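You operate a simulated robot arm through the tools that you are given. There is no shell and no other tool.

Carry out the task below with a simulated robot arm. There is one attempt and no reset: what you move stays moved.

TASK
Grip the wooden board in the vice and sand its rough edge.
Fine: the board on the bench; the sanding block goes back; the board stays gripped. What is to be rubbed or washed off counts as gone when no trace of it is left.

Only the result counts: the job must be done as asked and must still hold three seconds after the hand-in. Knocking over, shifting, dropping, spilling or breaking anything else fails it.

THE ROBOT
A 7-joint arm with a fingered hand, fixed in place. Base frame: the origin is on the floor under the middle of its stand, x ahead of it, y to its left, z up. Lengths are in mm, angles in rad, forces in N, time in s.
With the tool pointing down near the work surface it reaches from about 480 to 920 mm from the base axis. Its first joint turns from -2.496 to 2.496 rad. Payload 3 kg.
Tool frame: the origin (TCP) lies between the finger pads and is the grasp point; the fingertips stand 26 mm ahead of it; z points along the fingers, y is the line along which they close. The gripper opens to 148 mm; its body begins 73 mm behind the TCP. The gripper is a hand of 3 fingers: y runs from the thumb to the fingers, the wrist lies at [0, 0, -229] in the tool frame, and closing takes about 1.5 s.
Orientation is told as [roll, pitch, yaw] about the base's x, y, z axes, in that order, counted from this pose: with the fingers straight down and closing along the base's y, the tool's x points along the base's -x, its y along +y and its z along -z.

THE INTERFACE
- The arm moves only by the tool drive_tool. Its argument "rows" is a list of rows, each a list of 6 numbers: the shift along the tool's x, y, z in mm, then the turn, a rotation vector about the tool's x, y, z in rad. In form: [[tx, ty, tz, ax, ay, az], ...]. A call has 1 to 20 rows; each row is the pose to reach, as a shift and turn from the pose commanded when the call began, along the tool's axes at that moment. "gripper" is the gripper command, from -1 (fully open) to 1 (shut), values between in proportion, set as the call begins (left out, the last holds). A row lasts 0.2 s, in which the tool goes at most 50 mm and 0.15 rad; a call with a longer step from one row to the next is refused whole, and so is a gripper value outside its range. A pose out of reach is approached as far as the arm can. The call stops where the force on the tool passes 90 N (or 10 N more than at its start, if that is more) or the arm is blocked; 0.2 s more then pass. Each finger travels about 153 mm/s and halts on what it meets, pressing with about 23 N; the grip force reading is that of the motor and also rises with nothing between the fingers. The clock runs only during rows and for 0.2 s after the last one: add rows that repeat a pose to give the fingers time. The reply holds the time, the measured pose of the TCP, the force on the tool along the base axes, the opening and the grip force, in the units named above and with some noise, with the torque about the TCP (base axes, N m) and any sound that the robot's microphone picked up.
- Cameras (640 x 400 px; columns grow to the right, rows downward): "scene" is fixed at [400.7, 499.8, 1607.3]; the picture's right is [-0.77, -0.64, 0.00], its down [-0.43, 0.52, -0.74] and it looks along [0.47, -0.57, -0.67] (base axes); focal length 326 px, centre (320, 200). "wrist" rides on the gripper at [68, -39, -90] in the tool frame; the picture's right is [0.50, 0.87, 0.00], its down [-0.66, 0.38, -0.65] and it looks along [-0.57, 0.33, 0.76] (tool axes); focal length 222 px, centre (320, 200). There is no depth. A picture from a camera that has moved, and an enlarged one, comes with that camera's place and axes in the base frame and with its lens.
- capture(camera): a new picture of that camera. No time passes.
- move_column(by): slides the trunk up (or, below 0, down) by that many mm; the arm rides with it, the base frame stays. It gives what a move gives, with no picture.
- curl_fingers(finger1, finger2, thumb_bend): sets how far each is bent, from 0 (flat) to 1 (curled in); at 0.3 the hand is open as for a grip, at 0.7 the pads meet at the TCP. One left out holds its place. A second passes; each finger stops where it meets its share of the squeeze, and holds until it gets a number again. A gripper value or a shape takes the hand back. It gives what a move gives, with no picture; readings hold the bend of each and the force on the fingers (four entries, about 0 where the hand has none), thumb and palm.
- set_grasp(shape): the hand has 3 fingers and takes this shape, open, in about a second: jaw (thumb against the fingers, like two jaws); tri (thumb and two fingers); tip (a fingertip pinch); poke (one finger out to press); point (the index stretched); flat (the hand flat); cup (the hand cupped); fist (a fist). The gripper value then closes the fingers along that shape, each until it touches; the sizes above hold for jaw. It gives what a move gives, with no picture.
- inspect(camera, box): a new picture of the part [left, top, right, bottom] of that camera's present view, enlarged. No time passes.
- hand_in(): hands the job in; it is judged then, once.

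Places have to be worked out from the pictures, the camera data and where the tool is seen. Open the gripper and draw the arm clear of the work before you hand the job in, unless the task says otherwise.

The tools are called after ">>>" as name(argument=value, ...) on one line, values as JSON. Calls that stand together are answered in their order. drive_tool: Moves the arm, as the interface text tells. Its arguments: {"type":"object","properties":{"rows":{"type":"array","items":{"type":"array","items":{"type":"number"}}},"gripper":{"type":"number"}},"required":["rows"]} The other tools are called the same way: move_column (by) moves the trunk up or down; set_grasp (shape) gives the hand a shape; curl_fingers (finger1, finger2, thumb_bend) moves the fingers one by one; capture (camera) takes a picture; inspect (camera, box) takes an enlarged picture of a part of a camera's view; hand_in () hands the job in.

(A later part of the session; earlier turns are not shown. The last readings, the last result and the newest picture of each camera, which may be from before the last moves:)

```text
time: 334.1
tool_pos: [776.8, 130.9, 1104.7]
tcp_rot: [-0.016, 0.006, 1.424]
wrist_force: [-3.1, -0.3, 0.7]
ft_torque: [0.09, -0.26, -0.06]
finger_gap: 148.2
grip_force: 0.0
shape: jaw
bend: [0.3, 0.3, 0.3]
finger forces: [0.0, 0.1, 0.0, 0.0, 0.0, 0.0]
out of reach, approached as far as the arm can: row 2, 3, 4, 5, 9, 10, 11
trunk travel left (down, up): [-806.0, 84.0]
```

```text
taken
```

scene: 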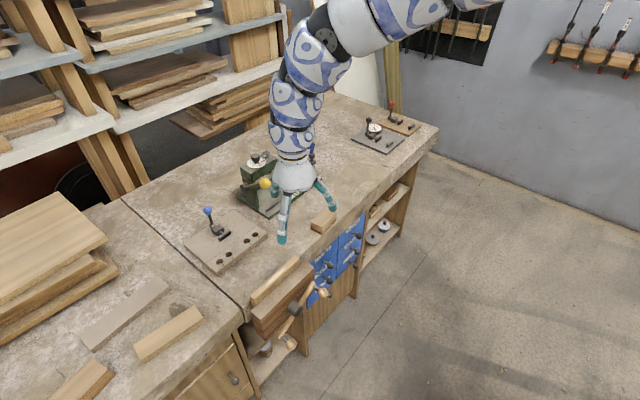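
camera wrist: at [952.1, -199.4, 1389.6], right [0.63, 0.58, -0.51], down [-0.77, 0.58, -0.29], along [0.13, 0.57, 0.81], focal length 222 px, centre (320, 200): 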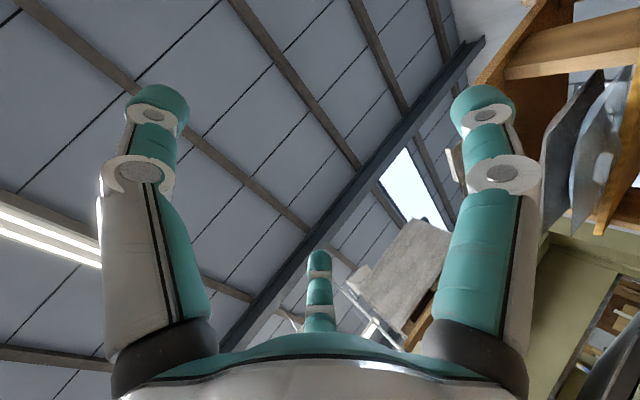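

The arm is back in the good posture (elbow up), vertical at (777, 131, 1105). I test the yaw range by turning towards 0.

>>> drive_tool(rows=[[0, 0, 0, 0, 0, 0.13], [0, 0, 0, 0, 0, 0.26], [0, 0, 0, 0, 0, 0.39], [0, 0, 0, 0, 0, 0.52], [0, 0, 0, 0, 0, 0.65], [0, 0, 0, 0, 0, 0.78]])

```text
time: 335.5
tool_pos: [775.5, 116.5, 1097.0]
tcp_rot: [0.002, -0.002, 0.607]
wrist_force: [0.0, -0.6, 0.8]
ft_torque: [-0.01, 0.03, -0.02]
finger_gap: 147.8
grip_force: 0.0
shape: jaw
bend: [0.3, 0.3, 0.3]
finger forces: [0.1, 0.1, 0.1, 0.0, 0.0, 0.0]
trunk travel left (down, up): [-806.0, 84.0]
```

Free. I continue to yaw 0.

>>> drive_tool(rows=[[0, 0, 0, 0, 0, 0.13], [0, 0, 0, 0, 0, 0.26], [0, 0, 0, 0, 0, 0.39], [0, 0, 0, 0, 0, 0.52], [0, 0, 0, 0, 0, 0.607]])

>>> drive_tool(rows=[[0, 0, 35, 0, 0, 0], [0, 0, 70, 0, 0, 0], [0, 0, 105, 0, 0, 0], [0, 0, 140, 0, 0, 0]])

```text
time: 336.7
tool_pos: [773.8, 115.7, 1096.2]
tcp_rot: [0.002, 0.0, 0.0]
wrist_force: [0.3, -0.4, 0.1]
ft_torque: [-0.02, -0.01, -0.02]
finger_gap: 147.8
grip_force: 0.1
shape: jaw
bend: [0.3, 0.3, 0.3]
finger forces: [0.0, 0.1, 0.1, 0.0, 0.0, 0.0]
trunk travel left (down, up): [-806.0, 84.0]
```

```text
time: 337.7
tool_pos: [757.7, 99.3, 1029.6]
tcp_rot: [0.003, 0.002, 0.002]
wrist_force: [-0.2, 0.7, 0.4]
ft_torque: [0.0, 0.0, 0.0]
finger_gap: 148.0
grip_force: 0.1
shape: jaw
bend: [0.3, 0.3, 0.3]
finger forces: [0.0, 0.0, 0.0, 0.0, 0.0, 0.0]
out of reach, approached as far as the arm can: row 1, 2, 3, 4
trunk travel left (down, up): [-806.0, 84.0]
```

Going down is limited here; I look at the posture.

>>> capture(camera="scene")

>>> drive_tool(rows=[[-20, 0, 0, 0, 0, 0], [-40, 0, 0, 0, 0, 0], [-60, 0, 0, 0, 0, 0]])

```text
taken
```

scene: 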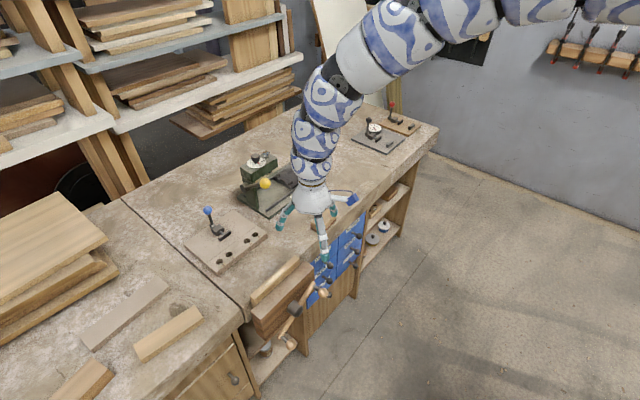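

```text
time: 338.5
tool_pos: [757.4, 99.6, 1029.8]
tcp_rot: [0.002, 0.0, 0.003]
wrist_force: [0.0, 0.4, 0.1]
ft_torque: [-0.02, -0.03, 0.02]
finger_gap: 148.1
grip_force: 0.0
shape: jaw
bend: [0.3, 0.3, 0.3]
finger forces: [0.1, 0.0, 0.0, 0.1, 0.0, 0.0]
out of reach, approached as far as the arm can: row 1, 2, 3
trunk travel left (down, up): [-806.0, 84.0]
```

Outward and down both stall at yaw 0. I turn the yaw back to about 1.0 and retry down.

>>> drive_tool(rows=[[0, 0, 0, 0, 0, -0.14], [0, 0, 0, 0, 0, -0.28], [0, 0, 0, 0, 0, -0.42], [0, 0, 0, 0, 0, -0.56], [0, 0, 0, 0, 0, -0.7], [0, 0, 0, 0, 0, -0.84], [0, 0, 0, 0, 0, -1.0]])

>>> drive_tool(rows=[[0, 0, 30, 0, 0, 0], [0, 0, 60, 0, 0, 0], [0, 0, 90, 0, 0, 0]])

>>> drive_tool(rows=[[-15, -25, 0, 0, 0, 0], [-30, -50, 0, 0, 0, 0]])

```text
refused: row 7 steps farther than a row can; nothing moved
```

```text
time: 339.3
tool_pos: [758.8, 100.0, 1029.8]
tcp_rot: [0.002, 0.0, 0.004]
wrist_force: [0.1, -0.2, 0.0]
ft_torque: [-0.03, -0.01, 0.0]
finger_gap: 148.0
grip_force: 0.1
shape: jaw
bend: [0.3, 0.3, 0.3]
finger forces: [0.0, 0.0, 0.0, 0.1, 0.0, 0.1]
out of reach, approached as far as the arm can: row 1, 2, 3
trunk travel left (down, up): [-806.0, 84.0]
```

```text
time: 339.9
tool_pos: [777.3, 57.6, 1029.8]
tcp_rot: [0.0, -0.003, 0.002]
wrist_force: [-0.5, 0.3, 0.1]
ft_torque: [-0.04, 0.03, 0.01]
finger_gap: 148.0
grip_force: 0.0
shape: jaw
bend: [0.3, 0.3, 0.3]
finger forces: [0.0, 0.0, 0.1, 0.1, 0.0, 0.0]
out of reach, approached as far as the arm can: row 1, 2
trunk travel left (down, up): [-806.0, 84.0]
```

The boundary here moves with y; the original path went through (823, 37, 943) before lowering the trunk. I follow that: to about (820, 35, 960), then trunk down in steps.

>>> drive_tool(rows=[[-10, -5, 8, 0, 0, 0], [-20, -12, 20, 0, 0, 0], [-32, -18, 35, 0, 0, 0], [-43, -23, 50, 0, 0, 0], [-46, -23, 70, 0, 0, 0]])

>>> move_column(by=-60)

>>> drive_tool(rows=[[0, 0, -40, 0, 0, 0], [0, 0, -80, 0, 0, 0], [0, 0, -120, 0, 0, 0]])

```text
time: 341.1
tool_pos: [766.2, 29.2, 1000.7]
tcp_rot: [0.002, 0.0, 0.005]
wrist_force: [0.9, 0.4, 0.1]
ft_torque: [-0.02, 0.0, 0.0]
finger_gap: 148.1
grip_force: 0.1
shape: jaw
bend: [0.3, 0.3, 0.3]
finger forces: [0.0, 0.1, 0.0, 0.0, 0.1, 0.0]
out of reach, approached as far as the arm can: row 1, 2, 3, 4, 5
trunk travel left (down, up): [-806.0, 84.0]
```

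```text
time: 342.1
tool_pos: [766.8, 27.5, 941.4]
tcp_rot: [0.004, 0.001, 0.005]
wrist_force: [-0.1, -0.1, -0.2]
ft_torque: [-0.01, 0.02, 0.03]
finger_gap: 148.0
grip_force: 0.1
shape: jaw
bend: [0.3, 0.3, 0.3]
finger forces: [0.1, 0.1, 0.0, 0.1, 0.0, 0.0]
trunk travel left (down, up): [-746.0, 144.0]
```

```text
time: 342.9
tool_pos: [781.7, 34.1, 1055.2]
tcp_rot: [0.0, 0.001, 0.002]
wrist_force: [0.2, 0.7, -0.4]
ft_torque: [-0.01, 0.0, 0.01]
finger_gap: 147.9
grip_force: 0.2
shape: jaw
bend: [0.3, 0.3, 0.3]
finger forces: [0.0, 0.0, 0.1, 0.0, 0.1, 0.0]
out of reach, approached as far as the arm can: row 3
trunk travel left (down, up): [-746.0, 144.0]
```

Continuing: trunk down, arm up, in steps.

>>> move_column(by=-100)

>>> drive_tool(rows=[[-10, 0, -35, 0, 0, 0], [-25, 0, -70, 0, 0, 0], [-40, 0, -100, 0, 0, 0]])

>>> move_column(by=-100)

>>> drive_tool(rows=[[0, 0, -35, 0, 0, 0], [0, 0, -70, 0, 0, 0], [0, 0, -100, 0, 0, 0]])

>>> capture(camera="scene")

```text
time: 344.2
tool_pos: [782.4, 32.6, 956.0]
tcp_rot: [0.001, 0.003, 0.002]
wrist_force: [0.2, 0.3, -0.1]
ft_torque: [0.01, -0.01, 0.02]
finger_gap: 147.9
grip_force: 0.0
shape: jaw
bend: [0.3, 0.3, 0.3]
finger forces: [0.0, 0.1, 0.0, 0.1, 0.1, 0.0]
trunk travel left (down, up): [-646.0, 244.0]
```

```text
time: 345.0
tool_pos: [823.5, 33.0, 1055.6]
tcp_rot: [0.002, 0.003, 0.003]
wrist_force: [0.2, -0.3, -0.1]
ft_torque: [-0.02, 0.0, -0.01]
finger_gap: 147.9
grip_force: 0.2
shape: jaw
bend: [0.3, 0.3, 0.3]
finger forces: [0.0, 0.1, 0.0, 0.1, 0.1, 0.0]
trunk travel left (down, up): [-646.0, 244.0]
```

```text
time: 346.3
tool_pos: [824.5, 32.6, 954.8]
tcp_rot: [0.0, -0.001, 0.004]
wrist_force: [-0.5, 0.2, -0.1]
ft_torque: [-0.03, 0.0, -0.01]
finger_gap: 148.0
grip_force: 0.1
shape: jaw
bend: [0.3, 0.3, 0.3]
finger forces: [0.1, 0.0, 0.0, 0.0, 0.1, 0.1]
trunk travel left (down, up): [-546.0, 344.0]
```

```text
time: 347.1
tool_pos: [824.1, 33.4, 1056.3]
tcp_rot: [-0.001, 0.004, 0.002]
wrist_force: [0.2, 0.0, -0.1]
ft_torque: [0.02, 0.0, 0.02]
finger_gap: 147.9
grip_force: 0.2
shape: jaw
bend: [0.3, 0.3, 0.3]
finger forces: [0.1, 0.0, 0.1, 0.1, 0.0, 0.1]
trunk travel left (down, up): [-546.0, 344.0]
```

```text
taken
```

scene: 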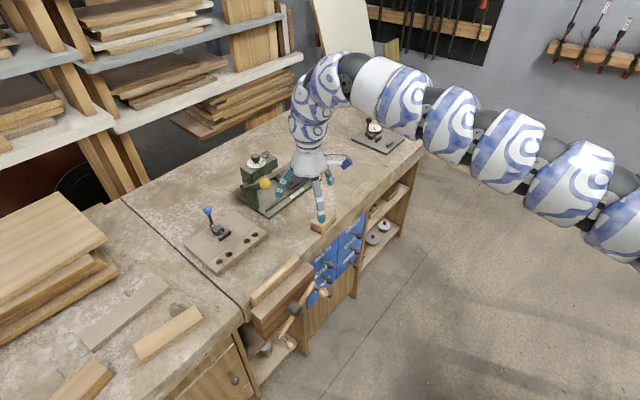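

Trunk at -4 and no stalls: the good posture is back. I test moving left to y≈170 here.

>>> drive_tool(rows=[[0, 35, 8, 0, 0, 0], [0, 70, 16, 0, 0, 0], [0, 105, 24, 0, 0, 0], [0, 140, 30, 0, 0, 0]])

>>> drive_tool(rows=[[0, 0, 30, 0, 0, 0], [0, 0, 60, 0, 0, 0], [0, 0, 90, 0, 0, 0]])

```text
time: 348.1
tool_pos: [819.5, 166.0, 1025.7]
tcp_rot: [-0.002, -0.001, 0.0]
wrist_force: [-0.2, 0.8, 0.3]
ft_torque: [0.02, -0.03, -0.01]
finger_gap: 148.0
grip_force: 0.1
shape: jaw
bend: [0.3, 0.3, 0.3]
finger forces: [0.0, 0.0, 0.0, 0.1, 0.0, 0.0]
out of reach, approached as far as the arm can: row 4
trunk travel left (down, up): [-546.0, 344.0]
```

```text
time: 348.9
tool_pos: [814.2, 158.1, 954.4]
tcp_rot: [0.002, 0.0, 0.002]
wrist_force: [-0.5, -0.6, -0.4]
ft_torque: [-0.01, 0.0, 0.04]
finger_gap: 147.7
grip_force: 0.0
shape: jaw
bend: [0.3, 0.3, 0.3]
finger forces: [0.0, 0.0, 0.1, 0.1, 0.1, 0.0]
out of reach, approached as far as the arm can: row 2, 3
trunk travel left (down, up): [-546.0, 344.0]
```

Left side is reachable again. Now back to the block: I move above it with the earlier grip orientation (pitch -0.175, yaw 0).

>>> drive_tool(rows=[[-4, -25, -15, 0, 0, 0], [-10, -58, -30, 0, -0.02, 0], [-17, -92, -40, 0, -0.05, 0], [-24, -126, -40, 0, -0.08, 0], [-32, -160, -40, 0, -0.11, 0], [-40, -195, -35, 0, -0.14, 0], [-48, -230, -30, 0, -0.16, 0], [-56, -267, -25, 0, -0.175, 0], [-56, -267, -25, 0, -0.175, 0]])

>>> capture(camera="wrist")

>>> capture(camera="scene")

```text
time: 350.9
tool_pos: [889.7, -105.7, 979.3]
tcp_rot: [0.0, -0.17, 0.004]
wrist_force: [0.2, 0.7, 0.2]
ft_torque: [0.0, 0.02, 0.03]
finger_gap: 148.0
grip_force: 0.0
shape: jaw
bend: [0.3, 0.3, 0.3]
finger forces: [0.0, 0.0, 0.0, 0.0, 0.0, 0.0]
out of reach, approached as far as the arm can: row 5, 6, 7, 8, 9
trunk travel left (down, up): [-546.0, 344.0]
```

```text
taken
camera wrist: at [806.7, -145.2, 1058.5], right [-0.5, 0.86, -0.08], down [0.53, 0.38, 0.76], along [0.69, 0.33, -0.65], focal length 222 px, centre (320, 200)
```

wrist: 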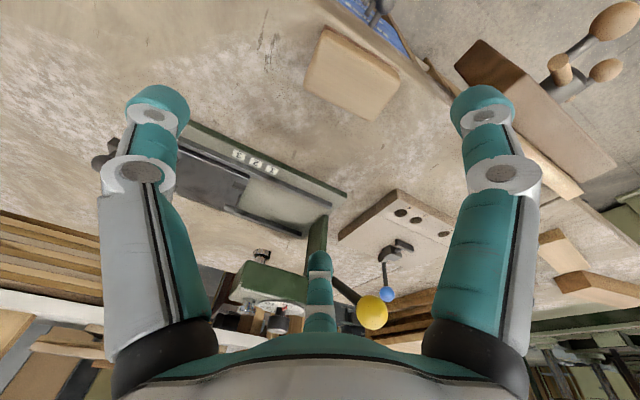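

```text
taken
```

scene: 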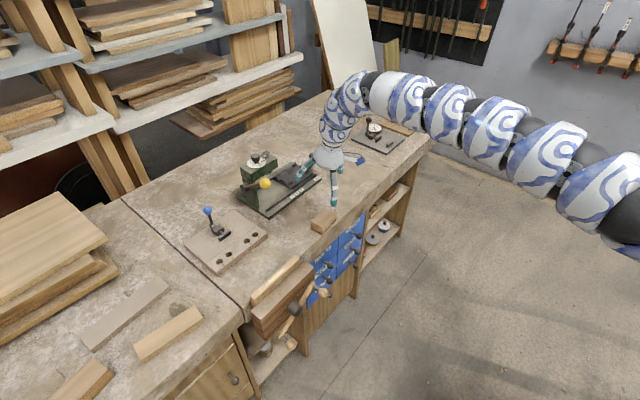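

With the outward tilt the block is inside the minimum radius, so I grip it with a vertical hand here (and regrip tilted later for the return). I go vertical above the block.

>>> drive_tool(rows=[[4, 2, 10, 0, 0.06, 0], [8, 5, 20, 0, 0.12, 0], [14, 9, 30, 0, 0.17, 0], [14, 9, 30, 0, 0.17, 0]])

>>> inspect(camera="wrist", box=[230, 40, 430, 210])

>>> inspect(camera="scene", box=[300, 190, 350, 240])

```text
time: 351.9
tool_pos: [878.9, -97.6, 947.1]
tcp_rot: [0.001, -0.005, 0.001]
wrist_force: [0.4, -0.5, 0.1]
ft_torque: [-0.03, -0.01, 0.02]
finger_gap: 147.9
grip_force: 0.0
shape: jaw
bend: [0.3, 0.3, 0.3]
finger forces: [0.0, 0.1, 0.1, 0.1, 0.0, 0.1]
trunk travel left (down, up): [-546.0, 344.0]
```

```text
2.35 times, centred on (330, 125) of wrist
camera zoom: at [811.4, -137.0, 1038.0], right [-0.5, 0.86, 0.0], down [0.65, 0.38, 0.66], along [0.57, 0.33, -0.75], focal length 523 px, centre (296, 376)
```

zoom: 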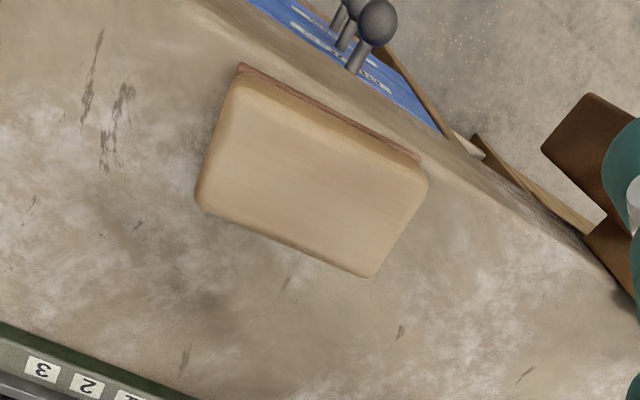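

```text
8.00 times, centred on (325, 215) of scene
camera zoom: at [400.7, 499.8, 1607.3], right [-0.77, -0.64, 0.0], down [-0.43, 0.52, -0.74], along [0.47, -0.57, -0.67], focal length 2604 px, centre (280, 80)
```

zoom: 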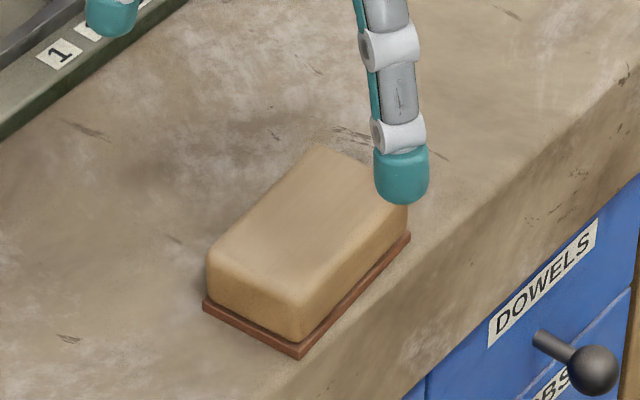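

The block is at centre ≈(877.5, -94), turned about 0.1 rad. I align yaw and position, preshape the fingers, and descend with the trunk.

>>> drive_tool(rows=[[0.5, -0.7, 0, 0, 0, -0.05], [1, -1.4, 0, 0, 0, -0.1], [1, -1.4, 0, 0, 0, -0.1]])

>>> curl_fingers(finger1=0.47, finger2=0.47, thumb_bend=0.43)

>>> move_column(by=-100)

>>> capture(camera="wrist")

>>> inspect(camera="scene", box=[290, 170, 370, 240])

```text
time: 352.7
tool_pos: [878.0, -98.8, 947.0]
tcp_rot: [0.003, -0.004, 0.102]
wrist_force: [0.4, -0.3, 0.1]
ft_torque: [0.02, -0.01, -0.03]
finger_gap: 147.8
grip_force: 0.2
shape: jaw
bend: [0.3, 0.3, 0.3]
finger forces: [0.0, 0.0, 0.0, 0.1, 0.0, 0.1]
trunk travel left (down, up): [-546.0, 344.0]
```

```text
time: 353.7
tool_pos: [877.8, -97.3, 946.0]
tcp_rot: [0.0, -0.005, 0.103]
wrist_force: [0.2, 0.2, -0.3]
ft_torque: [0.02, -0.02, 0.01]
finger_gap: 79.0
grip_force: 0.1
shape: fingers
bend: [0.47, 0.47, 0.43]
finger forces: [0.1, 0.0, 0.1, 0.0, 0.0, 0.0]
trunk travel left (down, up): [-546.0, 344.0]
```

```text
time: 355.1
tool_pos: [878.7, -97.5, 845.7]
tcp_rot: [0.0, -0.003, 0.102]
wrist_force: [-0.6, -0.3, 0.8]
ft_torque: [-0.02, -0.04, 0.0]
finger_gap: 79.4
grip_force: 0.1
shape: fingers
bend: [0.47, 0.47, 0.43]
finger forces: [0.0, 0.0, 0.1, 0.1, 0.0, 0.1]
trunk travel left (down, up): [-446.0, 444.0]
```

```text
taken
camera wrist: at [814.2, -143.8, 938.2], right [-0.59, 0.81, 0.0], down [0.61, 0.44, 0.66], along [0.53, 0.38, -0.75], focal length 222 px, centre (320, 200)
```

wrist: 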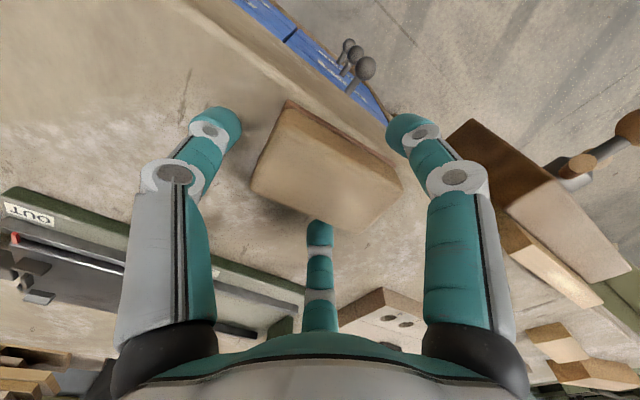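

```text
5.71 times, centred on (330, 205) of scene
camera zoom: at [400.7, 499.8, 1607.3], right [-0.77, -0.64, 0.0], down [-0.43, 0.52, -0.74], along [0.47, -0.57, -0.67], focal length 1860 px, centre (263, 171)
```

zoom: 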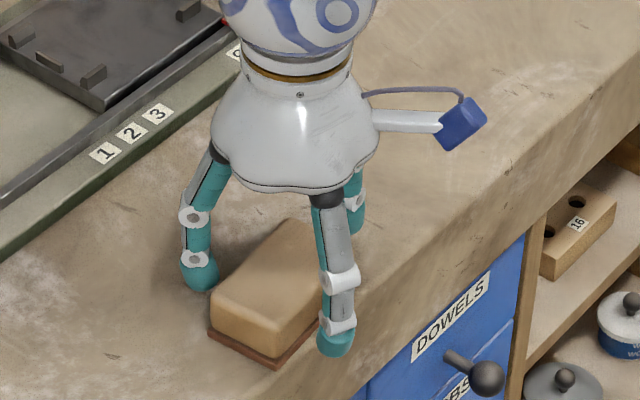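

Well aligned. I lower 8 mm more and grip as before (fingers squeeze, thumb as stop).

>>> move_column(by=-8)

>>> curl_fingers(finger1=0.85, finger2=0.85, thumb_bend=0.53)

>>> capture(camera="wrist")

>>> inspect(camera="scene", box=[290, 170, 370, 240])

```text
time: 355.6
tool_pos: [877.8, -97.9, 838.9]
tcp_rot: [0.001, -0.004, 0.103]
wrist_force: [-0.2, -0.2, -0.6]
ft_torque: [-0.04, -0.03, 0.03]
finger_gap: 79.3
grip_force: 0.1
shape: fingers
bend: [0.47, 0.47, 0.43]
finger forces: [0.0, 0.0, 0.0, 0.1, 0.1, 0.0]
trunk travel left (down, up): [-438.0, 452.0]
```

```text
time: 356.6
tool_pos: [878.3, -97.4, 839.6]
tcp_rot: [0.0, -0.003, 0.104]
wrist_force: [0.3, -0.5, -0.3]
ft_torque: [-0.05, -0.01, -0.01]
finger_gap: 50.9
grip_force: 10.2
shape: fingers
bend: [0.56, 0.56, 0.51]
finger forces: [7.5, 7.6, 0.1, 0.0, 4.2, 0.0]
trunk travel left (down, up): [-438.0, 452.0]
```

```text
taken
camera wrist: at [814.3, -143.8, 930.0], right [-0.59, 0.81, 0.0], down [0.61, 0.44, 0.66], along [0.53, 0.38, -0.75], focal length 222 px, centre (320, 200)
```

wrist: 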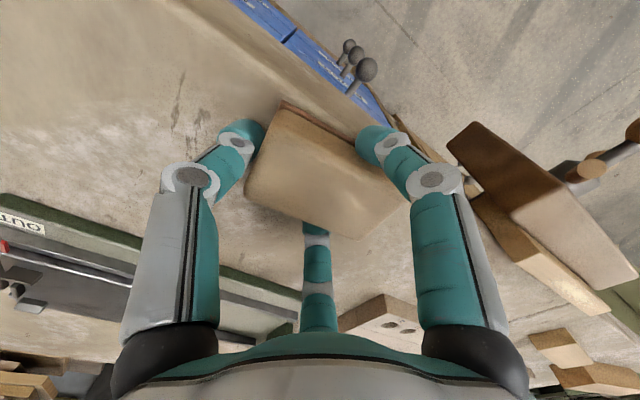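

```text
5.71 times, centred on (330, 205) of scene
camera zoom: at [400.7, 499.8, 1607.3], right [-0.77, -0.64, 0.0], down [-0.43, 0.52, -0.74], along [0.47, -0.57, -0.67], focal length 1860 px, centre (263, 171)
```

zoom: 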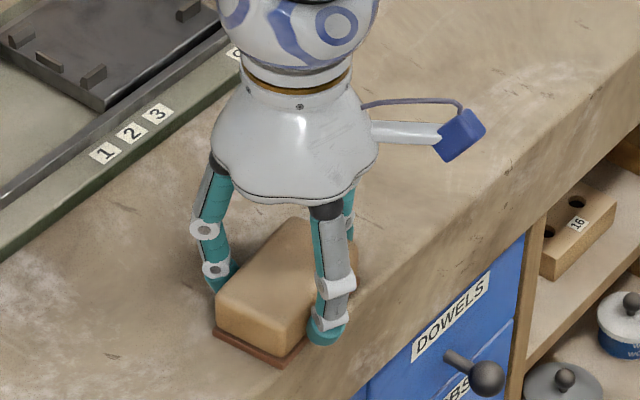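

Gripped at TCP z≈839 (pad 33 mm below). I lift with the arm and carry it over the board's right part, yaw to 0.

>>> drive_tool(rows=[[0, 0, -20, 0, 0, 0], [0, 0, -40, 0, 0, 0], [0, 0, -60, 0, 0, 0], [0, 0, -75, 0, 0, 0], [3, 25, -78, 0, 0, 0.015], [6, 55, -78, 0, 0, 0.03], [9, 86, -78, 0, 0, 0.045], [12, 117, -78, 0, 0, 0.06], [15.5, 148, -78, 0, 0, 0.075], [19, 180, -78, 0, 0, 0.09], [22.5, 210.4, -78, 0, 0, 0.103], [22.5, 210.4, -78, 0, 0, 0.103]])

>>> capture(camera="wrist")

>>> inspect(camera="scene", box=[230, 200, 350, 300])

```text
time: 359.2
tool_pos: [834.5, 108.6, 916.9]
tcp_rot: [-0.001, -0.003, -0.001]
wrist_force: [0.7, -0.1, -0.6]
ft_torque: [-0.01, 0.0, -0.01]
finger_gap: 51.0
grip_force: 9.7
shape: fingers
bend: [0.56, 0.56, 0.51]
finger forces: [7.4, 7.5, 0.0, 0.0, 4.1, 0.0]
trunk travel left (down, up): [-438.0, 452.0]
```

```text
taken
camera wrist: at [766.0, 70.3, 1008.2], right [-0.5, 0.87, 0.0], down [0.65, 0.38, 0.66], along [0.57, 0.33, -0.75], focal length 222 px, centre (320, 200)
```

wrist: 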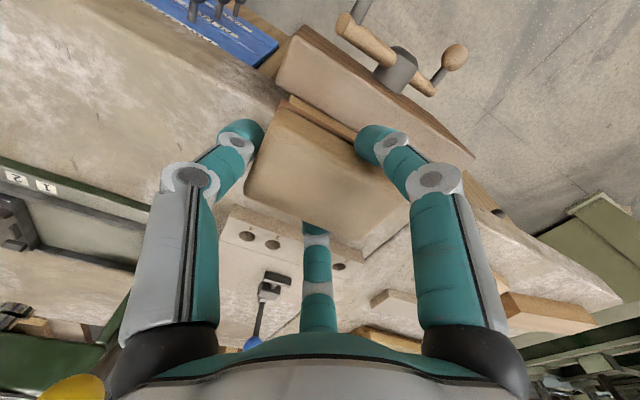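

```text
4.00 times, centred on (290, 250) of scene
camera zoom: at [400.7, 499.8, 1607.3], right [-0.77, -0.64, 0.0], down [-0.43, 0.52, -0.74], along [0.47, -0.57, -0.67], focal length 1302 px, centre (440, 0)
```

zoom: 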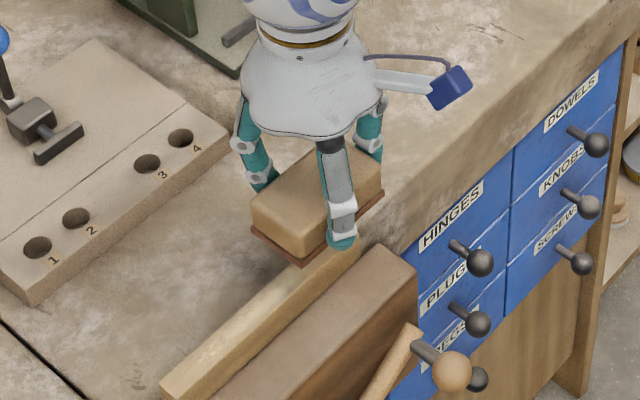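

The block is over the board's right end with no stalls. I make a dry run to y≈240 at this height to confirm the reach.

>>> drive_tool(rows=[[0, 25, 0, 0, 0, 0], [0, 50, 0, 0, 0, 0], [0, 75, 0, 0, 0, 0], [0, 100, 0, 0, 0, 0], [0, 120, 0, 0, 0, 0], [0, 135, 0, 0, 0, 0]])

>>> inspect(camera="scene", box=[220, 200, 340, 310])

>>> capture(camera="wrist")

```text
time: 360.6
tool_pos: [805.8, 192.2, 912.3]
tcp_rot: [-0.001, -0.002, 0.001]
wrist_force: [1.2, -0.2, -1.0]
ft_torque: [0.0, -0.03, 0.02]
finger_gap: 50.9
grip_force: 9.6
shape: fingers
bend: [0.56, 0.56, 0.51]
finger forces: [7.6, 7.5, 0.0, 0.0, 4.0, 0.0]
out of reach, approached as far as the arm can: row 2, 3, 4, 5, 6
trunk travel left (down, up): [-438.0, 452.0]
```

```text
3.64 times, centred on (280, 255) of scene
camera zoom: at [400.7, 499.8, 1607.3], right [-0.77, -0.64, 0.0], down [-0.43, 0.52, -0.74], along [0.47, -0.57, -0.67], focal length 1184 px, centre (466, 0)
```

zoom: 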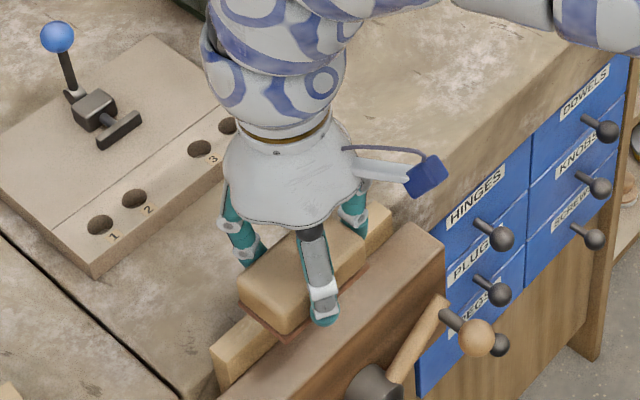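

```text
taken
camera wrist: at [738.0, 152.3, 1003.6], right [-0.5, 0.87, 0.0], down [0.65, 0.38, 0.66], along [0.57, 0.33, -0.75], focal length 222 px, centre (320, 200)
```

wrist: 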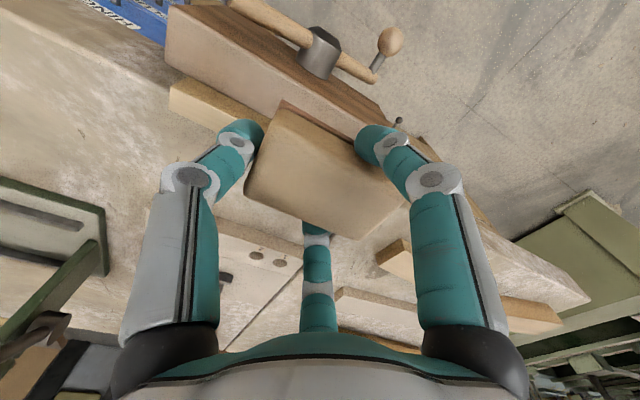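

At this height the arm reaches only (806, 192). The pad is wide, so x≈821 suffices; I test whether a greater height relative to the trunk (rel ≈1090) extends the reach.

>>> drive_tool(rows=[[0, 0, -20, 0, 0, 0], [0, 0, -40, 0, 0, 0], [0, 0, -60, 0, 0, 0]])

>>> drive_tool(rows=[[-10, 5, 0, 0, 0, 0], [-20, 10, 0, 0, 0, 0], [-25, 20, 0, 0, 0, 0], [-25, 35, 0, 0, 0, 0]])

```text
time: 361.4
tool_pos: [806.1, 191.1, 973.0]
tcp_rot: [0.001, -0.002, 0.0]
wrist_force: [-0.2, -0.3, -1.0]
ft_torque: [-0.02, -0.01, -0.01]
finger_gap: 50.9
grip_force: 9.7
shape: fingers
bend: [0.56, 0.56, 0.51]
finger forces: [7.5, 7.6, 0.0, 0.2, 3.9, 0.0]
trunk travel left (down, up): [-438.0, 452.0]
```

```text
time: 362.4
tool_pos: [806.6, 194.0, 972.0]
tcp_rot: [-0.002, -0.006, 0.0]
wrist_force: [0.0, 0.4, -1.3]
ft_torque: [0.03, 0.0, 0.01]
finger_gap: 51.0
grip_force: 9.3
shape: fingers
bend: [0.56, 0.56, 0.51]
finger forces: [7.6, 7.6, 0.0, 0.1, 3.9, 0.1]
out of reach, approached as far as the arm can: row 1, 2, 3, 4
trunk travel left (down, up): [-438.0, 452.0]
```

The left boundary is the same there. I look at how far the rough patch actually extends towards the +y end.

>>> inspect(camera="scene", box=[240, 255, 310, 310])

>>> inspect(camera="wrist", box=[150, 60, 480, 240])

```text
7.27 times, centred on (275, 282) of scene
camera zoom: at [400.7, 499.8, 1607.3], right [-0.77, -0.64, 0.0], down [-0.43, 0.52, -0.74], along [0.47, -0.57, -0.67], focal length 2367 px, centre (647, -400)
```

zoom: 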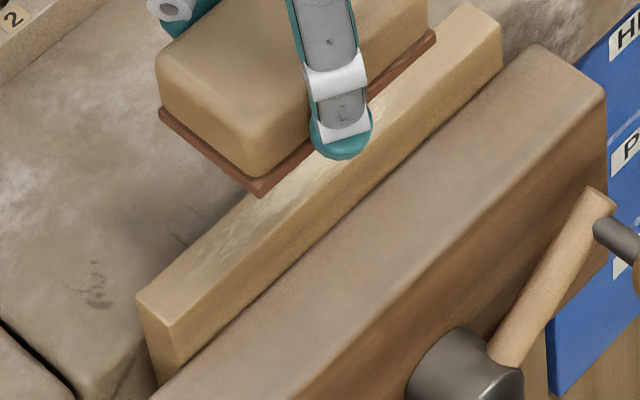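

```text
1.94 times, centred on (315, 150) of wrist
camera zoom: at [738.7, 156.5, 1062.8], right [-0.5, 0.87, 0.0], down [0.65, 0.38, 0.66], along [0.57, 0.33, -0.75], focal length 431 px, centre (330, 297)
```

zoom: 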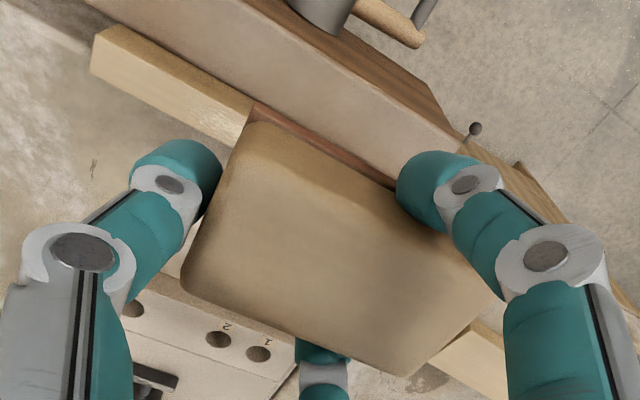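

The patch spans roughly y≈130–231, so the pad centre must get to about 200. Holding the block further back (its centre ~30 mm ahead of the TCP) makes that possible at TCP y≈170. I carry the block to free bench at about (878, -60) to regrip.

>>> drive_tool(rows=[[-5, -20, 0, 0, 0, 0], [-14, -55, 5, 0, 0, 0], [-23, -90, 10, 0, 0, 0], [-33, -125, 18, 0, 0, 0], [-43, -160, 25, 0, 0, 0], [-53, -195, 32, 0, 0, 0], [-62, -225, 38, 0, 0, 0], [-71.4, -254, 42, 0, 0, 0], [-71.4, -254, 42, 0, 0, 0]])

>>> move_column(by=-80)

```text
time: 364.4
tool_pos: [880.1, -59.2, 931.2]
tcp_rot: [0.001, -0.003, 0.0]
wrist_force: [0.6, -0.7, -1.5]
ft_torque: [-0.02, -0.04, -0.04]
finger_gap: 50.2
grip_force: 9.2
shape: fingers
bend: [0.56, 0.56, 0.51]
finger forces: [7.6, 7.6, 0.1, 0.1, 3.8, 0.0]
trunk travel left (down, up): [-438.0, 452.0]
```

```text
time: 365.6
tool_pos: [879.0, -58.5, 851.3]
tcp_rot: [0.001, -0.003, 0.001]
wrist_force: [0.4, -0.8, -1.3]
ft_torque: [0.01, 0.01, 0.02]
finger_gap: 50.5
grip_force: 9.6
shape: fingers
bend: [0.56, 0.56, 0.51]
finger forces: [7.6, 7.6, 0.0, 0.0, 4.0, 0.0]
trunk travel left (down, up): [-358.0, 532.0]
```

I lower the last 12 mm to the bench and release.

>>> move_column(by=-9)

>>> move_column(by=-4)

>>> curl_fingers(finger1=0.46, finger2=0.46, thumb_bend=0.44)

>>> capture(camera="wrist")

```text
time: 366.2
tool_pos: [879.9, -58.6, 843.0]
tcp_rot: [-0.002, -0.004, 0.0]
wrist_force: [0.0, -0.4, -1.0]
ft_torque: [0.0, 0.01, 0.0]
finger_gap: 50.6
grip_force: 9.2
shape: fingers
bend: [0.56, 0.56, 0.51]
finger forces: [7.6, 7.5, 0.0, 0.0, 3.9, 0.0]
trunk travel left (down, up): [-349.0, 541.0]
```

```text
time: 366.7
tool_pos: [880.3, -60.0, 839.0]
tcp_rot: [0.0, -0.003, -0.001]
wrist_force: [0.6, 0.2, 1.2]
ft_torque: [-0.04, 0.02, 0.0]
finger_gap: 51.0
grip_force: 10.0
shape: fingers
bend: [0.56, 0.56, 0.51]
finger forces: [7.9, 7.8, 0.0, 0.0, 4.0, 0.0]
trunk travel left (down, up): [-345.0, 545.0]
```

```text
time: 367.7
tool_pos: [879.7, -59.1, 838.7]
tcp_rot: [0.001, -0.002, 0.001]
wrist_force: [0.8, 0.4, -0.9]
ft_torque: [0.02, 0.02, -0.04]
finger_gap: 78.4
grip_force: 0.0
shape: fingers
bend: [0.46, 0.46, 0.44]
finger forces: [0.1, 0.0, 0.0, 0.0, 0.0, 0.0]
trunk travel left (down, up): [-345.0, 545.0]
```

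```text
taken
camera wrist: at [811.2, -98.3, 929.5], right [-0.5, 0.87, 0.0], down [0.65, 0.38, 0.66], along [0.57, 0.33, -0.75], focal length 222 px, centre (320, 200)
```

wrist: 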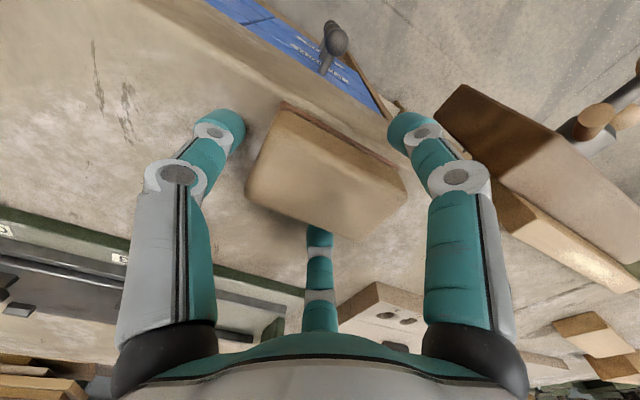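

I lift, shift 28 mm back along the block, and regrip with the thumb nearer.

>>> move_column(by=40)

>>> drive_tool(rows=[[0, -14, 0, 0, 0, 0], [0, -28, 0, 0, 0, 0], [0, -28, 0, 0, 0, 0]])

>>> move_column(by=-40)

>>> curl_fingers(finger1=0.85, finger2=0.85, thumb_bend=0.625)

>>> capture(camera="wrist")

>>> inspect(camera="scene", box=[280, 170, 360, 240])

```text
time: 368.5
tool_pos: [878.0, -59.9, 878.9]
tcp_rot: [-0.001, -0.002, -0.001]
wrist_force: [-0.3, -0.4, 0.3]
ft_torque: [-0.01, -0.01, -0.03]
finger_gap: 77.9
grip_force: 0.2
shape: fingers
bend: [0.46, 0.46, 0.44]
finger forces: [0.0, 0.0, 0.0, 0.0, 0.1, 0.1]
trunk travel left (down, up): [-385.0, 505.0]
```

```text
time: 369.3
tool_pos: [879.7, -87.5, 878.0]
tcp_rot: [0.001, -0.003, 0.001]
wrist_force: [-0.3, 0.0, 0.2]
ft_torque: [-0.01, -0.01, 0.02]
finger_gap: 78.3
grip_force: 0.2
shape: fingers
bend: [0.46, 0.46, 0.44]
finger forces: [0.0, 0.0, 0.0, 0.1, 0.0, 0.1]
trunk travel left (down, up): [-385.0, 505.0]
```

```text
time: 370.2
tool_pos: [879.6, -87.9, 838.0]
tcp_rot: [-0.001, -0.003, -0.001]
wrist_force: [-0.4, -0.8, 0.1]
ft_torque: [0.02, 0.0, 0.04]
finger_gap: 78.0
grip_force: 0.1
shape: fingers
bend: [0.46, 0.46, 0.44]
finger forces: [0.1, 0.0, 0.0, 0.0, 0.0, 0.0]
trunk travel left (down, up): [-345.0, 545.0]
```

```text
time: 371.2
tool_pos: [880.7, -87.5, 837.6]
tcp_rot: [0.001, -0.002, 0.001]
wrist_force: [0.1, -0.3, -0.4]
ft_torque: [0.04, -0.04, -0.05]
finger_gap: 31.1
grip_force: 9.6
shape: fingers
bend: [0.57, 0.57, 0.62]
finger forces: [8.5, 8.7, 0.1, 0.0, 0.8, 0.0]
trunk travel left (down, up): [-345.0, 545.0]
```

```text
taken
camera wrist: at [811.8, -127.1, 928.2], right [-0.5, 0.87, 0.0], down [0.65, 0.38, 0.66], along [0.57, 0.33, -0.75], focal length 222 px, centre (320, 200)
```

wrist: 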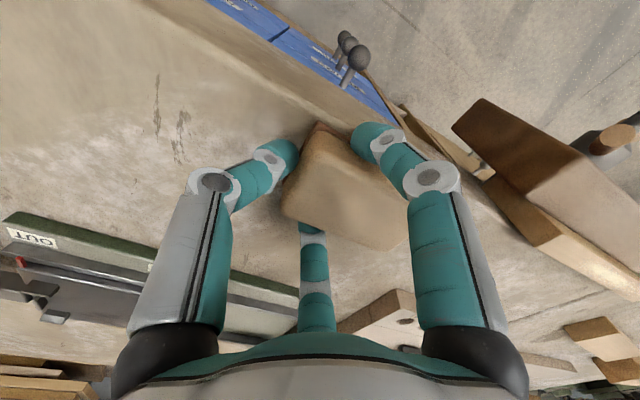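

```text
5.71 times, centred on (320, 205) of scene
camera zoom: at [400.7, 499.8, 1607.3], right [-0.77, -0.64, 0.0], down [-0.43, 0.52, -0.74], along [0.47, -0.57, -0.67], focal length 1860 px, centre (320, 171)
```

zoom: 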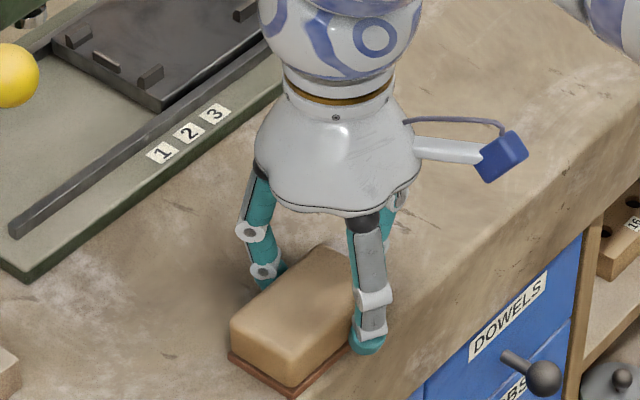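

Gripped (8.5 N each side). Block centre is now ≈31 mm ahead of the TCP. I lift with the trunk and carry it over the board to TCP (826, 109).

>>> move_column(by=60)

>>> drive_tool(rows=[[5, 20, -5, 0, 0, 0], [13, 50, -8, 0, 0, 0], [21, 80, -8, 0, 0, 0], [29, 110, -8, 0, 0, 0], [37, 140, -8, 0, 0, 0], [45, 168, -8, 0, 0, 0], [54, 196.5, -8, 0, 0, 0], [54, 196.5, -8, 0, 0, 0]])

>>> inspect(camera="scene", box=[230, 210, 340, 310])

>>> capture(camera="wrist")

```text
time: 372.2
tool_pos: [880.3, -88.8, 896.4]
tcp_rot: [0.0, -0.004, 0.001]
wrist_force: [0.0, 0.7, -1.4]
ft_torque: [-0.05, 0.02, -0.01]
finger_gap: 31.2
grip_force: 9.1
shape: fingers
bend: [0.57, 0.57, 0.62]
finger forces: [8.6, 8.6, 0.0, 0.1, 0.8, 0.0]
trunk travel left (down, up): [-405.0, 485.0]
```

```text
time: 374.0
tool_pos: [826.1, 108.8, 905.2]
tcp_rot: [-0.002, -0.004, -0.001]
wrist_force: [-0.1, -0.7, -0.6]
ft_torque: [-0.02, 0.0, 0.01]
finger_gap: 30.9
grip_force: 8.9
shape: fingers
bend: [0.57, 0.57, 0.62]
finger forces: [8.7, 8.5, 0.0, 0.0, 0.9, 0.1]
trunk travel left (down, up): [-405.0, 485.0]
```

```text
4.00 times, centred on (285, 260) of scene
camera zoom: at [400.7, 499.8, 1607.3], right [-0.77, -0.64, 0.0], down [-0.43, 0.52, -0.74], along [0.47, -0.57, -0.67], focal length 1302 px, centre (460, -40)
```

zoom: 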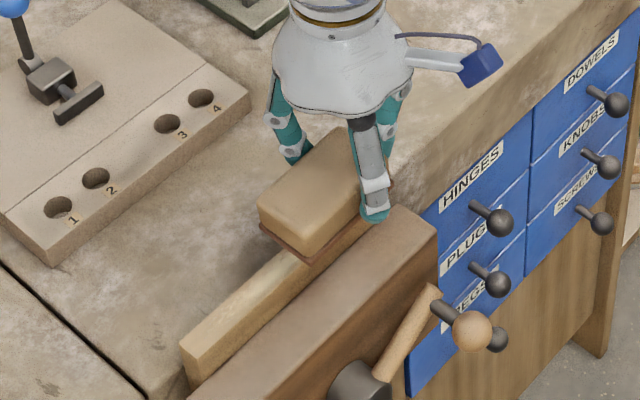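

```text
taken
camera wrist: at [757.9, 69.6, 997.1], right [-0.5, 0.87, 0.0], down [0.65, 0.38, 0.66], along [0.57, 0.33, -0.75], focal length 222 px, centre (320, 200)
```

wrist: 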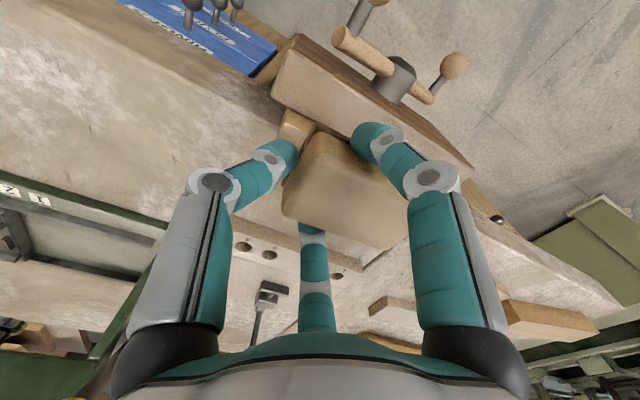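

Good. I check the reach to TCP y≈173 at this height before touching the board.

>>> drive_tool(rows=[[0, 20, 0, 0, 0, 0], [0, 40, 0, 0, 0, 0], [0, 55, 0, 0, 0, 0], [0, 65, 0, 0, 0, 0], [0, 65, 0, 0, 0, 0]])

>>> inspect(camera="scene", box=[230, 230, 320, 310])

```text
time: 375.2
tool_pos: [820.5, 170.2, 905.9]
tcp_rot: [-0.001, -0.005, 0.001]
wrist_force: [-0.4, -1.0, -0.4]
ft_torque: [-0.05, -0.05, 0.01]
finger_gap: 30.7
grip_force: 9.1
shape: fingers
bend: [0.57, 0.57, 0.62]
finger forces: [8.6, 8.6, 0.0, 0.0, 0.9, 0.1]
out of reach, approached as far as the arm can: row 4, 5
trunk travel left (down, up): [-405.0, 485.0]
```

```text
5.00 times, centred on (275, 270) of scene
camera zoom: at [400.7, 499.8, 1607.3], right [-0.77, -0.64, 0.0], down [-0.43, 0.52, -0.74], along [0.47, -0.57, -0.67], focal length 1627 px, centre (545, -150)
```

zoom: 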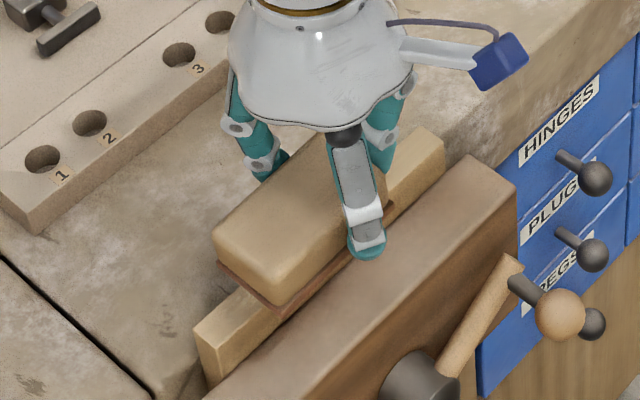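

Pad front reaches y≈236 at TCP y=170. I go back to the right, then lower gently until the pad presses on the board.

>>> drive_tool(rows=[[-3, -25, 0, 0, 0, 0], [-5.5, -48, 0, 0, 0, 0], [-5.5, -48, 15, 0, 0, 0], [-5.5, -48, 30, 0, 0, 0], [-5.5, -48, 35, 0, 0, 0], [-5.5, -48, 38, 0, 0, 0], [-5.5, -48, 41, 0, 0, 0], [-5.5, -48, 43, 0, 0, 0]])

>>> inspect(camera="scene", box=[230, 230, 320, 310])

```text
time: 377.0
tool_pos: [826.6, 121.1, 863.0]
tcp_rot: [0.002, -0.002, 0.001]
wrist_force: [-0.1, -0.3, 0.0]
ft_torque: [0.02, 0.0, 0.0]
finger_gap: 30.7
grip_force: 9.2
shape: fingers
bend: [0.57, 0.57, 0.62]
finger forces: [8.7, 9.1, 0.0, 0.0, 0.9, 0.0]
trunk travel left (down, up): [-405.0, 485.0]
```

```text
5.00 times, centred on (275, 270) of scene
camera zoom: at [400.7, 499.8, 1607.3], right [-0.77, -0.64, 0.0], down [-0.43, 0.52, -0.74], along [0.47, -0.57, -0.67], focal length 1627 px, centre (545, -150)
```

zoom: 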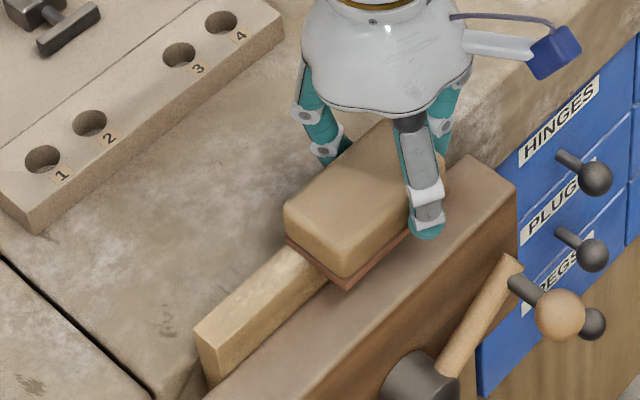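

Contact is just starting at TCP z≈863. I press about 4 mm more and check the force.

>>> drive_tool(rows=[[0, 0, 2, 0, 0, 0], [0, 0, 4, 0, 0, 0], [0, 0, 4, 0, 0, 0]])

```text
time: 377.8
tool_pos: [826.0, 120.8, 858.9]
tcp_rot: [-0.001, -0.004, -0.001]
wrist_force: [-1.1, 0.7, 11.9]
ft_torque: [0.14, -0.03, 0.0]
finger_gap: 30.8
grip_force: 11.0
shape: fingers
bend: [0.57, 0.57, 0.62]
finger forces: [10.4, 11.1, 0.0, 0.0, 1.3, 0.0]
trunk travel left (down, up): [-405.0, 485.0]
```

About 12 N. Now a stroke towards +y, then I look at the forces and the patch.

>>> drive_tool(rows=[[0, 8, 0, 0, 0, 0], [0, 16, 0, 0, 0, 0], [0, 24, 0, 0, 0, 0], [0, 32, 0, 0, 0, 0], [1, 39, 0, 0, 0, 0], [3, 44, 0, 0, 0, 0], [5, 48, 0, 0, 0, 0]])

>>> inspect(camera="scene", box=[230, 230, 320, 310])

```text
time: 379.4
tool_pos: [818.2, 166.4, 857.8]
tcp_rot: [0.0, -0.004, 0.0]
wrist_force: [3.8, -3.0, 4.1]
ft_torque: [-0.03, -0.19, -0.08]
finger_gap: 30.2
grip_force: 11.3
shape: fingers
bend: [0.58, 0.57, 0.61]
finger forces: [8.1, 11.9, 0.0, 0.1, 1.9, 0.0]
out of reach, approached as far as the arm can: row 5, 6, 7
trunk travel left (down, up): [-405.0, 485.0]
```

```text
5.00 times, centred on (275, 270) of scene
camera zoom: at [400.7, 499.8, 1607.3], right [-0.77, -0.64, 0.0], down [-0.43, 0.52, -0.74], along [0.47, -0.57, -0.67], focal length 1627 px, centre (545, -150)
```

zoom: 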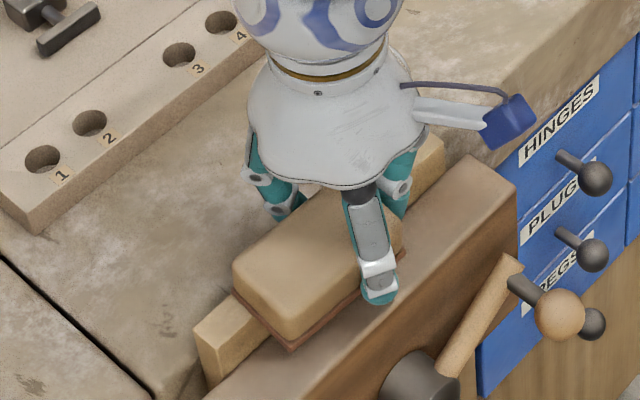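

Stroke done, slightly limited at the left end. I stroke back towards -y and check the block has not slipped in the fingers.

>>> drive_tool(rows=[[-3, -8, 0, 0, 0, 0], [-6, -16, 0, 0, 0, 0], [-8, -24, 0, 0, 0, 0], [-8, -32, 0, 0, 0, 0], [-8, -40, 0, 0, 0, 0], [-8, -48, 0, 0, 0, 0], [-8, -56, 0, 0, 0, 0]])

>>> inspect(camera="scene", box=[230, 230, 320, 310])

>>> capture(camera="wrist")

```text
time: 381.0
tool_pos: [827.8, 111.9, 858.4]
tcp_rot: [0.0, -0.002, 0.0]
wrist_force: [0.4, 2.0, 4.5]
ft_torque: [0.1, -0.05, 0.01]
finger_gap: 30.8
grip_force: 10.5
shape: fingers
bend: [0.57, 0.57, 0.62]
finger forces: [9.8, 10.3, 0.1, 0.0, 0.5, 0.0]
trunk travel left (down, up): [-405.0, 485.0]
```

```text
5.00 times, centred on (275, 270) of scene
camera zoom: at [400.7, 499.8, 1607.3], right [-0.77, -0.64, 0.0], down [-0.43, 0.52, -0.74], along [0.47, -0.57, -0.67], focal length 1627 px, centre (545, -150)
```

zoom: 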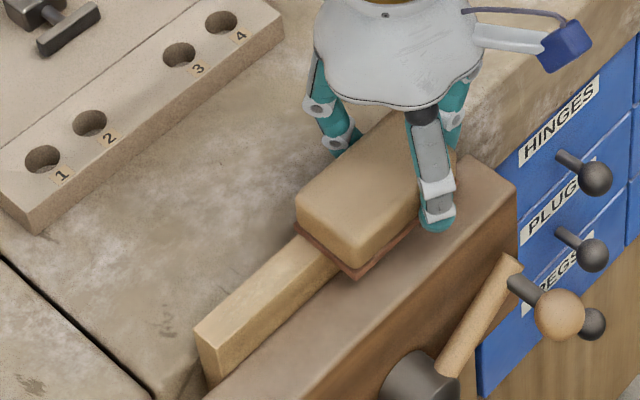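

```text
taken
camera wrist: at [758.9, 72.5, 949.8], right [-0.5, 0.87, 0.0], down [0.65, 0.38, 0.66], along [0.57, 0.33, -0.75], focal length 222 px, centre (320, 200)
```

wrist: 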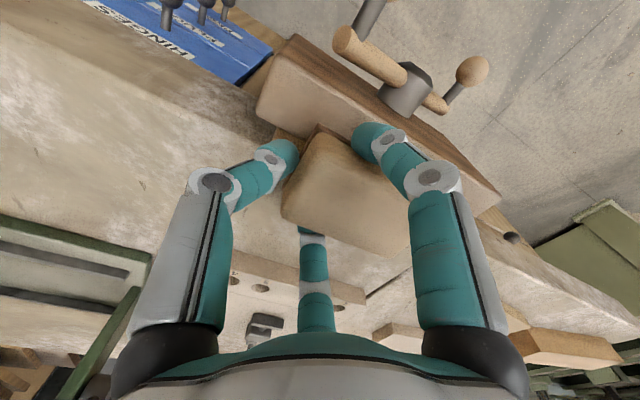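

I zoom on the exposed part of the board's edge to see the effect.

>>> inspect(camera="scene", box=[255, 275, 305, 312])

```text
10.81 times, centred on (280, 294) of scene
camera zoom: at [400.7, 499.8, 1607.3], right [-0.77, -0.64, 0.0], down [-0.43, 0.52, -0.74], along [0.47, -0.57, -0.67], focal length 3519 px, centre (752, -811)
```

zoom: 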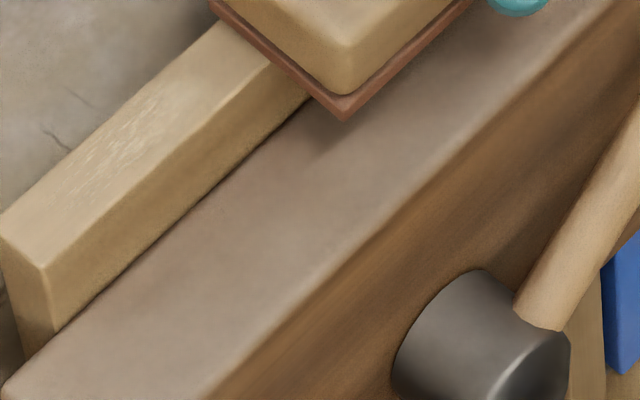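

Sanding works: the rubbed part is smooth, and fibres remain only towards the left, up to y≈238. To reach that, I regrip with the hand leaning 0.15 rad to the left so the arm's limit is not in the way. First back to the bench spot.

>>> drive_tool(rows=[[0, 0, -20, 0, 0, 0], [0, 0, -45, 0, 0, 0], [-10, -30, -45, 0, 0, 0], [-20, -62, -45, 0, 0, 0], [-30, -95, -45, 0, 0, 0], [-40, -128, -45, 0, 0, 0], [-50, -160, -45, 0, 0, 0], [-53, -172, -45, 0, 0, 0], [-53, -172, -45, 0, 0, 0]])

>>> move_column(by=-50)

>>> move_column(by=-12)

```text
time: 383.0
tool_pos: [879.4, -62.6, 902.5]
tcp_rot: [0.001, -0.001, 0.0]
wrist_force: [0.0, -0.3, -1.2]
ft_torque: [-0.03, -0.04, -0.02]
finger_gap: 30.9
grip_force: 9.8
shape: fingers
bend: [0.57, 0.57, 0.62]
finger forces: [9.3, 9.2, 0.0, 0.0, 0.7, 0.0]
trunk travel left (down, up): [-405.0, 485.0]
```

```text
time: 383.9
tool_pos: [879.9, -62.0, 854.4]
tcp_rot: [-0.001, -0.003, -0.001]
wrist_force: [0.5, 0.8, -1.1]
ft_torque: [-0.02, 0.02, 0.0]
finger_gap: 30.8
grip_force: 9.8
shape: fingers
bend: [0.57, 0.57, 0.62]
finger forces: [9.3, 9.2, 0.1, 0.0, 0.9, 0.1]
trunk travel left (down, up): [-355.0, 535.0]
```

```text
time: 384.5
tool_pos: [879.8, -61.7, 841.9]
tcp_rot: [-0.001, -0.005, 0.001]
wrist_force: [0.1, -0.6, -0.5]
ft_torque: [-0.03, -0.01, 0.0]
finger_gap: 30.9
grip_force: 9.7
shape: fingers
bend: [0.57, 0.57, 0.62]
finger forces: [9.3, 9.2, 0.1, 0.0, 0.8, 0.0]
trunk travel left (down, up): [-343.0, 547.0]
```

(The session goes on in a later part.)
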